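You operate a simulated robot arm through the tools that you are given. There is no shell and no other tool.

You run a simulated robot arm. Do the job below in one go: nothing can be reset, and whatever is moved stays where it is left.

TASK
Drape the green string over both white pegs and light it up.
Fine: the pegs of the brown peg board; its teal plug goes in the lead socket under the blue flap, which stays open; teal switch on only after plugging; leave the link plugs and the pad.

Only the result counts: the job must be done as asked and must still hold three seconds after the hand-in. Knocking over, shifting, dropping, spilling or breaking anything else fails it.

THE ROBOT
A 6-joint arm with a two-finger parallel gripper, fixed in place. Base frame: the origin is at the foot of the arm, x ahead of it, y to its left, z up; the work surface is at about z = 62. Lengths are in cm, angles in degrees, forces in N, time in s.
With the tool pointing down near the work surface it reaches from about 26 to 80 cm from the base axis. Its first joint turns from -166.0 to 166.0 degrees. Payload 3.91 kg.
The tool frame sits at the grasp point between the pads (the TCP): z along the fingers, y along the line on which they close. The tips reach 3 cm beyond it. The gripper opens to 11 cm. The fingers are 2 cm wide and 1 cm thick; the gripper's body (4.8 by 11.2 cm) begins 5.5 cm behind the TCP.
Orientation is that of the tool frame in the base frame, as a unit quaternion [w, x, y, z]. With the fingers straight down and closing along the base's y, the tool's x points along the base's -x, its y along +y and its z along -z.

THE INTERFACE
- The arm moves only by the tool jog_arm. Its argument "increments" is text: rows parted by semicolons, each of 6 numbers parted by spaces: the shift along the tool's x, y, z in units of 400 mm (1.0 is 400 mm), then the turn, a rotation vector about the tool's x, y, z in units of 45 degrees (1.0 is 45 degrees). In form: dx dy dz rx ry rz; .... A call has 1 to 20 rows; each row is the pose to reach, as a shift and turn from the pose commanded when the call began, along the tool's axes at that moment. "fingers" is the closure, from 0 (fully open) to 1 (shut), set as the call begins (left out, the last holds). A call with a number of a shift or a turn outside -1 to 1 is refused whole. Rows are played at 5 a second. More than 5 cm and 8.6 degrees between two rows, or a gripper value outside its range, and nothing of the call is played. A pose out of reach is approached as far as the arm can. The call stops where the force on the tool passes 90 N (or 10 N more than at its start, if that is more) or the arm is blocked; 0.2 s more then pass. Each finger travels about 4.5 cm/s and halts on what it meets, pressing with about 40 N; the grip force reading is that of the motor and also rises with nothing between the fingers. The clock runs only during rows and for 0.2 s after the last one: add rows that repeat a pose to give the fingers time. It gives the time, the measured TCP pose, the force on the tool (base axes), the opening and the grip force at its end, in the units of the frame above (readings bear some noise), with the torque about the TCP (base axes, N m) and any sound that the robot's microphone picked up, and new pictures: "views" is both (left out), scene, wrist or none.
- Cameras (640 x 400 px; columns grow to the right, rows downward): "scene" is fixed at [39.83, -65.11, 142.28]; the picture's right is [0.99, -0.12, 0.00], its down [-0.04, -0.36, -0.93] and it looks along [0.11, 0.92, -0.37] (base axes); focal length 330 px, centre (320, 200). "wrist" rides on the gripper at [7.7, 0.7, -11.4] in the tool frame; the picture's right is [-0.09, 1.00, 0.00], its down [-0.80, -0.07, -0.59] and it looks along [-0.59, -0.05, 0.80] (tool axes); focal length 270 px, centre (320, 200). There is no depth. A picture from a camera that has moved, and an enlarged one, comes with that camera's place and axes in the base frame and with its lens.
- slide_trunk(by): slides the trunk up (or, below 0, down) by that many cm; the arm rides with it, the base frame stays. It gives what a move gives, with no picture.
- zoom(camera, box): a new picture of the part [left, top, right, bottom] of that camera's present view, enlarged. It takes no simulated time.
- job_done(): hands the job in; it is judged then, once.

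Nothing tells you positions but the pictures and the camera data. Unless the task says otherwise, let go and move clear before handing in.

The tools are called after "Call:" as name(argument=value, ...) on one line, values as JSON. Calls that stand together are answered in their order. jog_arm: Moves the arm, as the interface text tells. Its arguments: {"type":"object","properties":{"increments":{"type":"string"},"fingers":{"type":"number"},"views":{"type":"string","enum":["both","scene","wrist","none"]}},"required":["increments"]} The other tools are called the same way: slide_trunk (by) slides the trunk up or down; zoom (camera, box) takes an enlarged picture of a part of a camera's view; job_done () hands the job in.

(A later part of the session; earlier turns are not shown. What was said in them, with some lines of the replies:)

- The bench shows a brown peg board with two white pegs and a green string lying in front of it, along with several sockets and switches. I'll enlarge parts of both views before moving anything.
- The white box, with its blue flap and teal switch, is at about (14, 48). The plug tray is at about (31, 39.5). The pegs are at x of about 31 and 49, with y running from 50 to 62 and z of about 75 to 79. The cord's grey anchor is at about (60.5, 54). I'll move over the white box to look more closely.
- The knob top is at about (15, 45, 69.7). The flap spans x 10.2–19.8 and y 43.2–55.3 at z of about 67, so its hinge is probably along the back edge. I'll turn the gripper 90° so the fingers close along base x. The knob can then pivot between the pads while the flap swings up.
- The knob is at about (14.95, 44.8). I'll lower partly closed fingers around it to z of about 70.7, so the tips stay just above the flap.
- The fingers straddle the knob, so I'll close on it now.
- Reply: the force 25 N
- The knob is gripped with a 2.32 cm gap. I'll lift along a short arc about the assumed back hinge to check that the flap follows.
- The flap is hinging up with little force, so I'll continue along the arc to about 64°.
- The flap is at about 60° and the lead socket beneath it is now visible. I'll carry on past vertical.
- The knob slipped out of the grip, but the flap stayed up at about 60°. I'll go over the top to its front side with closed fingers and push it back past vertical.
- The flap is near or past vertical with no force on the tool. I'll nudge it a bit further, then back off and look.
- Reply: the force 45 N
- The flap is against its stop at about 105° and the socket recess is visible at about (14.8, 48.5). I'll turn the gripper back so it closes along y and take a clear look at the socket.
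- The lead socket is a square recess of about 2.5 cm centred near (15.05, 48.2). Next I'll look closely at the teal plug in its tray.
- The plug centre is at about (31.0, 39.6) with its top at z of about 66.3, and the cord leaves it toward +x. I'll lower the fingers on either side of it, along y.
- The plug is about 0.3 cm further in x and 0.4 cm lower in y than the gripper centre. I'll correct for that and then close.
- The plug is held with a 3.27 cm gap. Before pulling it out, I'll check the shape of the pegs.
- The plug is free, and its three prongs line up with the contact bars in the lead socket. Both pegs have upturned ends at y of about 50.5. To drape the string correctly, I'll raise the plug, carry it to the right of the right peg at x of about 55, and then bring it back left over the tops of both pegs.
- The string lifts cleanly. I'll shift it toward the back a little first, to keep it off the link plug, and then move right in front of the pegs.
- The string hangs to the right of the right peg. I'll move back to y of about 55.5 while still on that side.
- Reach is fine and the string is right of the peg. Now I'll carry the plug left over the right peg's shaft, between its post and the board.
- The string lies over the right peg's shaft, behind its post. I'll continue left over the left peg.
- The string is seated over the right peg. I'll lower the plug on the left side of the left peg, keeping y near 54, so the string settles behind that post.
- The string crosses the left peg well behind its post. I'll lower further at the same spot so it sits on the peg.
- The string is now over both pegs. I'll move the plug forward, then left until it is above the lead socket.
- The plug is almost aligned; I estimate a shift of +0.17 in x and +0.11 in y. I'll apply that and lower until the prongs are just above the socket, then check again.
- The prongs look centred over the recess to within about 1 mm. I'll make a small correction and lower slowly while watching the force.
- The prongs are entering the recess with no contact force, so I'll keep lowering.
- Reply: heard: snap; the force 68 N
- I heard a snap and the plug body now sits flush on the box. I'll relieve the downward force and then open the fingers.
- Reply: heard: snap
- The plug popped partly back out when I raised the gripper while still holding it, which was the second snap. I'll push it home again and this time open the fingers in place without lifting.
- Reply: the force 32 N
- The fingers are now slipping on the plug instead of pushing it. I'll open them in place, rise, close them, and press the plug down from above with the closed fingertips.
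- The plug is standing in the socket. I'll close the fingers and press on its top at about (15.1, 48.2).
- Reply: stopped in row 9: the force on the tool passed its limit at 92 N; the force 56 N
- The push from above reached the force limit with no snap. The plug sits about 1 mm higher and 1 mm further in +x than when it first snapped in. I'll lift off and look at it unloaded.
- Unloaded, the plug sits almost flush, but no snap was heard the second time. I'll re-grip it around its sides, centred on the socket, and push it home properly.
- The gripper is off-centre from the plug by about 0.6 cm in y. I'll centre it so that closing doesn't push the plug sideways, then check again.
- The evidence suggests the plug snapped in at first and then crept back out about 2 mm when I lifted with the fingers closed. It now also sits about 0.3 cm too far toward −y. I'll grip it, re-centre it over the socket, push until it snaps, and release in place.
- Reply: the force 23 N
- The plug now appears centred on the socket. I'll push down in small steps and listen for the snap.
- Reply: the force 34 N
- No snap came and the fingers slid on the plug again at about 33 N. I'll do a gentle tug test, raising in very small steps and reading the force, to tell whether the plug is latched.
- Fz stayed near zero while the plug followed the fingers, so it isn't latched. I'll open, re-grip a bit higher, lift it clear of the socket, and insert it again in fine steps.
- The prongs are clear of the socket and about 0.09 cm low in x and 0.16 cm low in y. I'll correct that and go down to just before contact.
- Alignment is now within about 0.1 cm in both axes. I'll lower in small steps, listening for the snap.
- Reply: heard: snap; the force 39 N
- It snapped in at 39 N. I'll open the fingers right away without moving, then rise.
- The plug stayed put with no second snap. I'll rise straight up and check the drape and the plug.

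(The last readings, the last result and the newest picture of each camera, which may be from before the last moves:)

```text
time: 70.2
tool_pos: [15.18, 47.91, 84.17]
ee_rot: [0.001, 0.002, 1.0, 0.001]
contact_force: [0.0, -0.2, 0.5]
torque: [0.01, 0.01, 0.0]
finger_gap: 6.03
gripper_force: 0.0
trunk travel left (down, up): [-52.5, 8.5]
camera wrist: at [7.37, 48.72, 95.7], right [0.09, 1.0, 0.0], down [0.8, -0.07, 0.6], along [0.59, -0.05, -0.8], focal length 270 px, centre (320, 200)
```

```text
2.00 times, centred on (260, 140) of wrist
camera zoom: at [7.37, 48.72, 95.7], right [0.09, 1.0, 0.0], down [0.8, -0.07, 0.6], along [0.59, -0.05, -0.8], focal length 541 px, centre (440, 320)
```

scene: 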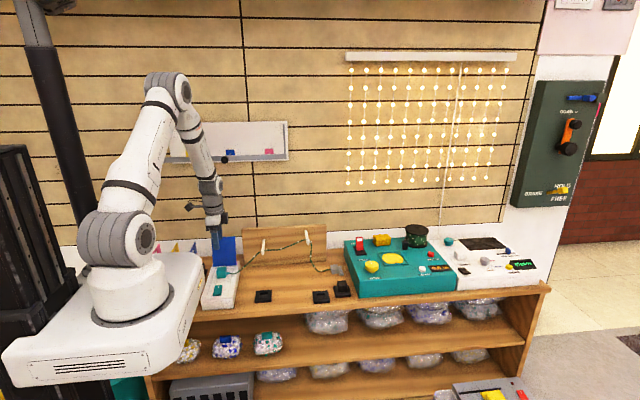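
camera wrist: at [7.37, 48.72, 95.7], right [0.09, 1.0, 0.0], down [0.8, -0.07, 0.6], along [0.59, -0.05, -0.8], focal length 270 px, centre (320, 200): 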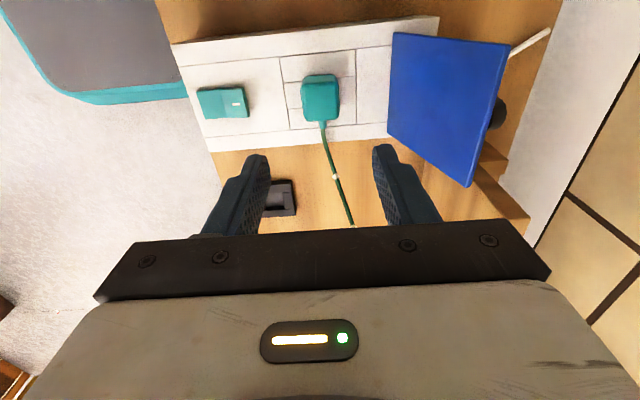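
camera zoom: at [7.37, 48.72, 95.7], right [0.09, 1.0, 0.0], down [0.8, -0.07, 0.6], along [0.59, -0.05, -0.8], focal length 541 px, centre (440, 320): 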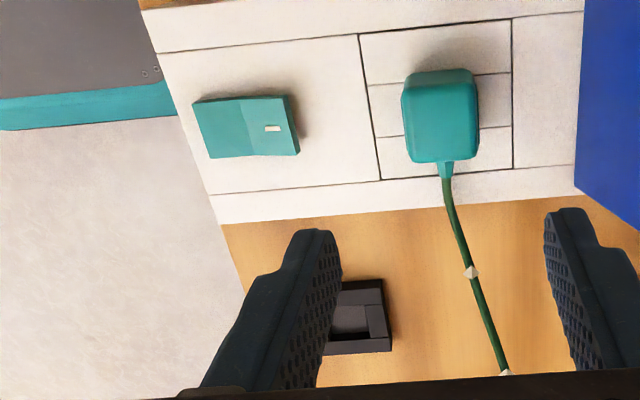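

The string is draped over both pegs, the plug is seated and the flap is open. The teal rocker's back half, marked "I" at about (14.9, 39.8, 68.3), is raised, so the switch is off. I'll bring closed fingertips above that end.

Call:
jog_arm(increments="0.003 -0.1 0 0 0 0; 0.0058 -0.1978 0 0 0 0; 0.0058 -0.1978 0.08 0 0 0; 0.0058 -0.1978 0.16 0 0 0; 0.0058 -0.1978 0.22 0 0 0; 0.0058 -0.1978 0.265 0 0 0; 0.0058 -0.1978 0.265 0 0 0", fingers=1)

Call:
zoom(camera="scene", box=[200, 255, 240, 300])

Call:
zoom(camera="wrist", box=[220, 80, 420, 240])

```text
time: 71.8
tool_pos: [14.93, 40.02, 73.61]
ee_rot: [0.001, 0.001, 1.0, 0.0]
contact_force: [-0.5, 0.4, -0.4]
torque: [0.01, 0.01, -0.02]
finger_gap: 0.03
gripper_force: 37.4
trunk travel left (down, up): [-52.5, 8.5]
camera wrist: at [7.14, 40.82, 85.2], right [0.09, 1.0, 0.0], down [0.8, -0.07, 0.6], along [0.59, -0.05, -0.8], focal length 270 px, centre (320, 200)
```

scene: 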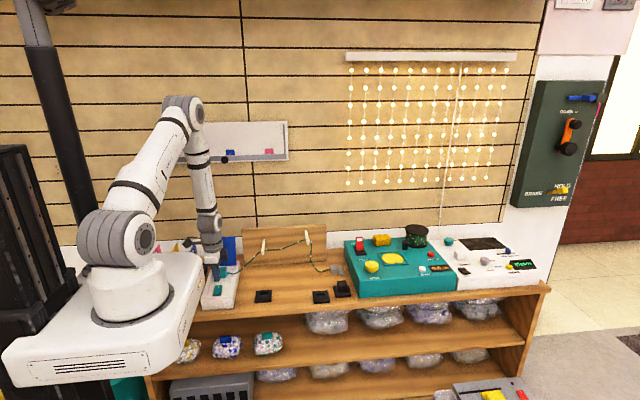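
wrist: 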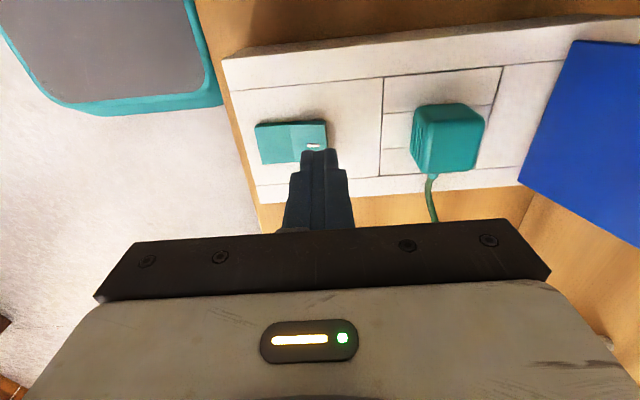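

```text
8.89 times, centred on (220, 278) of scene
camera zoom: at [39.83, -65.11, 142.28], right [0.99, -0.12, 0.0], down [-0.04, -0.36, -0.93], along [0.11, 0.92, -0.37], focal length 2938 px, centre (1209, -489)
```

zoom: 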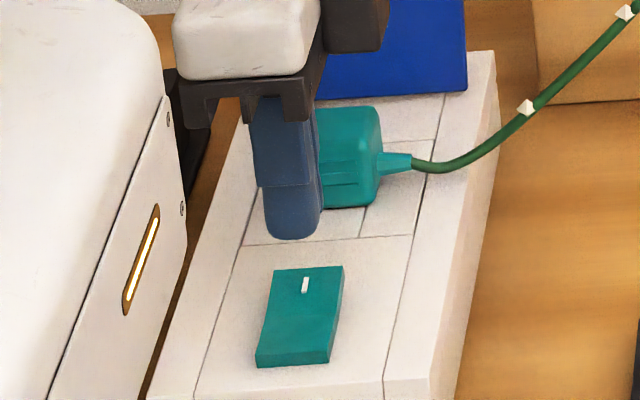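

```text
2.50 times, centred on (320, 160) of wrist
camera zoom: at [7.14, 40.82, 85.2], right [0.09, 1.0, 0.0], down [0.8, -0.07, 0.6], along [0.59, -0.05, -0.8], focal length 676 px, centre (320, 300)
```

zoom: 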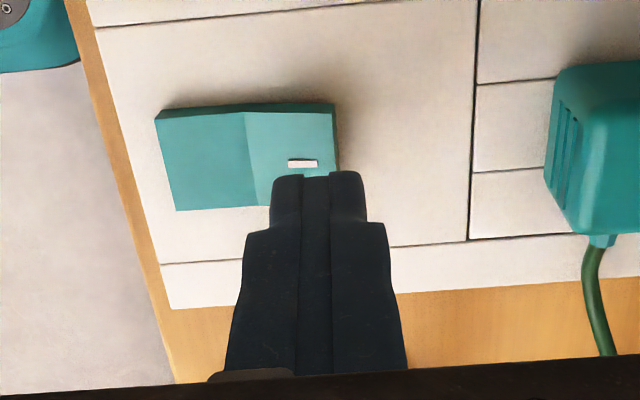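

Call:
jog_arm(increments="0 0 0.03 0 0 0; 0 0 0.05 0 0 0; 0 0 0.058 0 0 0; 0 0 0.064 0 0 0; 0 0 0.07 0 0 0; 0 0 0.07 0 0 0")

Call:
zoom(camera="scene", box=[200, 255, 240, 300])

Call:
zoom(camera="wrist", box=[220, 80, 420, 240])

```text
time: 73.2
tool_pos: [15.1, 39.97, 70.77]
ee_rot: [0.002, 0.0, 1.0, -0.001]
contact_force: [2.0, -1.9, 10.9]
torque: [-0.15, 0.02, -0.01]
finger_gap: 0.0
gripper_force: 37.8
trunk travel left (down, up): [-52.5, 8.5]
camera wrist: at [7.19, 40.76, 82.3], right [0.09, 1.0, 0.0], down [0.8, -0.07, 0.6], along [0.59, -0.05, -0.8], focal length 270 px, centre (320, 200)
```

scene: 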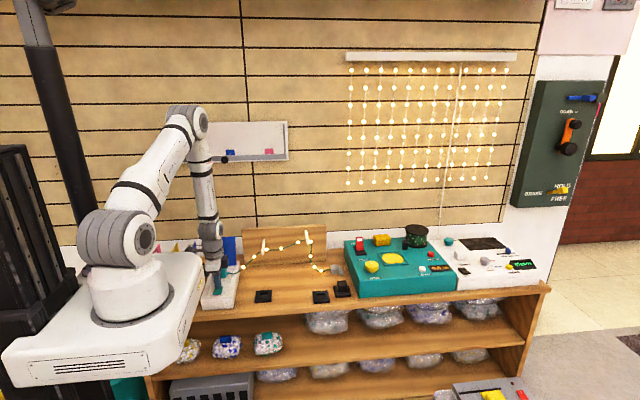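
wrist: 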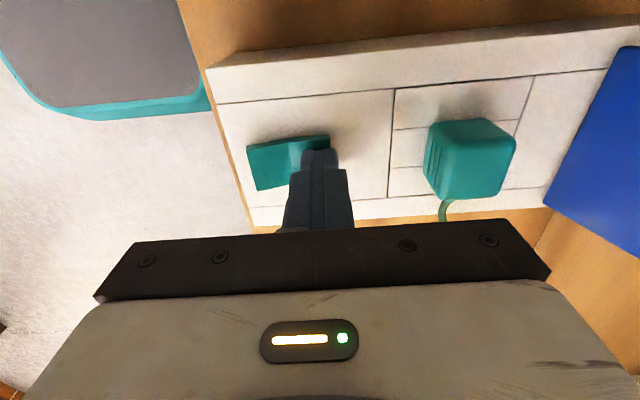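

```text
8.89 times, centred on (220, 278) of scene
camera zoom: at [39.83, -65.11, 142.28], right [0.99, -0.12, 0.0], down [-0.04, -0.36, -0.93], along [0.11, 0.92, -0.37], focal length 2938 px, centre (1209, -489)
```

zoom: 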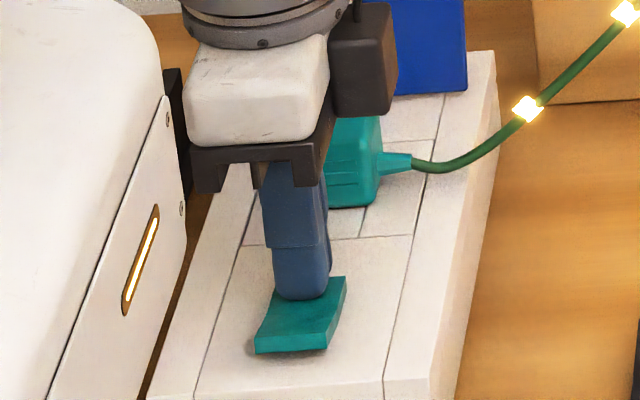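

```text
2.50 times, centred on (320, 160) of wrist
camera zoom: at [7.19, 40.76, 82.3], right [0.09, 1.0, 0.0], down [0.8, -0.07, 0.6], along [0.59, -0.05, -0.8], focal length 676 px, centre (320, 300)
```

zoom: 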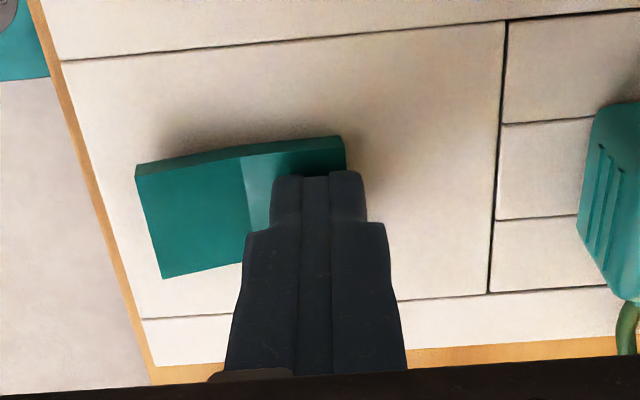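

The string is lit and the rocker has flipped. I'll lift off and confirm it stays on.

Call:
jog_arm(increments="0 0 -0.03 0 0 0; 0 0 -0.08 0 0 0; 0 0 -0.16 0 0 0; 0 0 -0.25 0 0 0; 0 0 -0.35 0 0 0; 0 0 -0.45 0 0 0; 0 0 -0.55 0 0 0; 0 0 -0.55 0 0 0")

Call:
zoom(camera="scene", box=[190, 220, 350, 310])

Call:
zoom(camera="scene", box=[200, 230, 250, 310])

Call:
zoom(camera="scene", box=[250, 222, 330, 282])

```text
time: 75.0
tool_pos: [14.76, 39.96, 92.91]
ee_rot: [0.001, 0.0, 1.0, -0.001]
contact_force: [-0.6, -0.4, 0.1]
torque: [-0.03, -0.02, 0.01]
finger_gap: 0.0
gripper_force: 37.3
trunk travel left (down, up): [-52.5, 8.5]
camera wrist: at [7.05, 40.75, 104.52], right [0.09, 1.0, 0.0], down [0.8, -0.07, 0.6], along [0.59, -0.05, -0.8], focal length 270 px, centre (320, 200)
```

scene: 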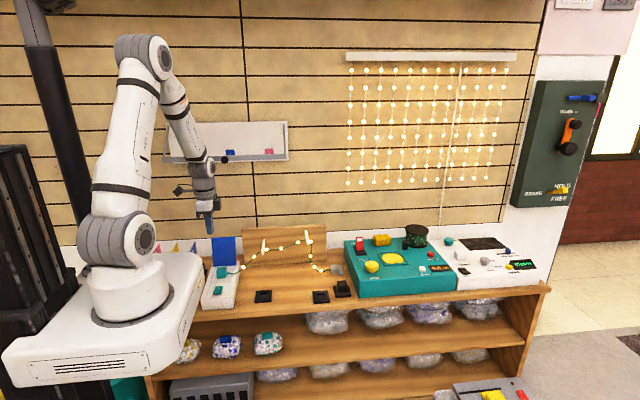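
wrist: 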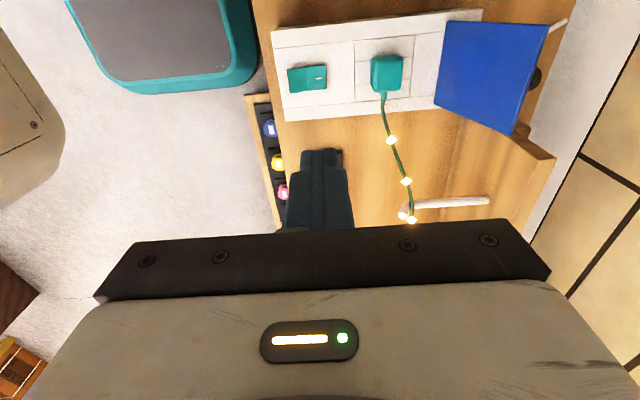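

```text
4.00 times, centred on (270, 265) of scene
camera zoom: at [39.83, -65.11, 142.28], right [0.99, -0.12, 0.0], down [-0.04, -0.36, -0.93], along [0.11, 0.92, -0.37], focal length 1322 px, centre (520, -60)
```

zoom: 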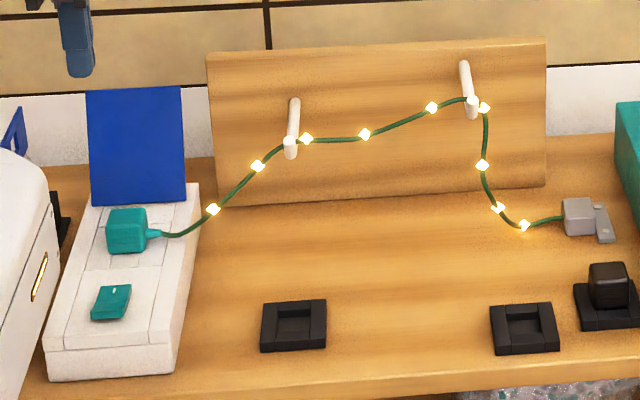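

```text
5.00 times, centred on (225, 270) of scene
camera zoom: at [39.83, -65.11, 142.28], right [0.99, -0.12, 0.0], down [-0.04, -0.36, -0.93], along [0.11, 0.92, -0.37], focal length 1652 px, centre (795, -150)
```

zoom: 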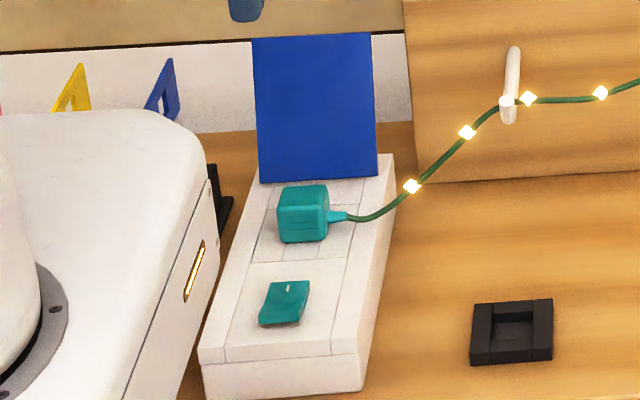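

```text
6.67 times, centred on (290, 252) of scene
camera zoom: at [39.83, -65.11, 142.28], right [0.99, -0.12, 0.0], down [-0.04, -0.36, -0.93], along [0.11, 0.92, -0.37], focal length 2203 px, centre (520, -147)
```

zoom: 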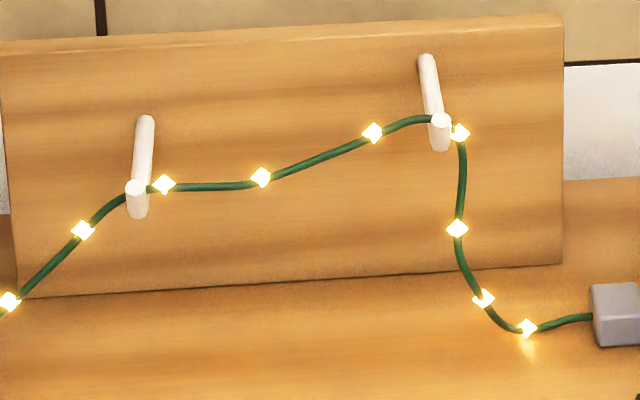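

All nine lamps are lit, the string lies over both pegs behind their posts, and the flap is open. I'll hold still for a few seconds to confirm nothing drifts before handing in.

Call:
jog_arm(increments="0 0 0 0 0 0; 0 0 0 0 0 0; 0 0 0 0 0 0; 0 0 0 0 0 0; 0 0 0 0 0 0; 0 0 0 0 0 0; 0 0 0 0 0 0; 0 0 0 0 0 0; 0 0 0 0 0 0; 0 0 0 0 0 0; 0 0 0 0 0 0; 0 0 0 0 0 0; 0 0 0 0 0 0; 0 0 0 0 0 0; 0 0 0 0 0 0; 0 0 0 0 0 0", views="scene")

Call:
zoom(camera="scene", box=[190, 220, 350, 310])

```text
time: 78.3
tool_pos: [14.78, 40.12, 92.96]
ee_rot: [0.0, 0.001, 1.0, 0.0]
contact_force: [-0.7, 0.8, 0.0]
torque: [0.01, -0.02, 0.01]
finger_gap: 0.0
gripper_force: 37.9
trunk travel left (down, up): [-52.5, 8.5]
```

scene: 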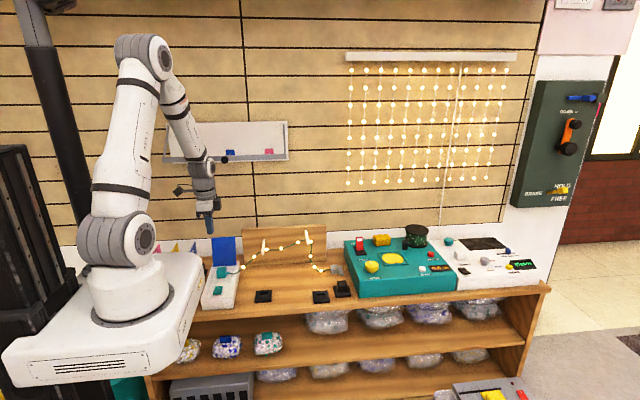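

```text
4.00 times, centred on (270, 265) of scene
camera zoom: at [39.83, -65.11, 142.28], right [0.99, -0.12, 0.0], down [-0.04, -0.36, -0.93], along [0.11, 0.92, -0.37], focal length 1322 px, centre (520, -60)
```

zoom: 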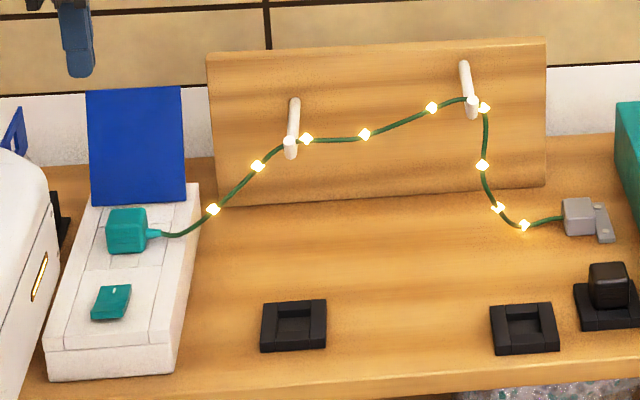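

Nothing moved during the three-second hold. The string is draped and lit, the plug is in the lead socket, the flap is open, and the link plug is untouched, so I'm handing in.

Call:
job_done()

```text
The job is handed in.
```

The green string is draped over both white pegs, behind their upturned ends, and all nine lamps are lit. I held still for three seconds before handing in, and nothing moved.

- **Plug:** the teal plug is in the lead socket under the blue flap. It latched on the first try, then came partly out as I lifted away. I pulled it clear and re-inserted it, and it has stayed in since it snapped the second time.
- **Flap:** it is pushed back past vertical against its stop, so it stays open.
- **Switch:** I pressed the teal switch on only after the plug was latched, and the string lit at once.
- **Everything else:** I didn't touch the link plugs or the pad, and I saw nothing knocked over or shifted.
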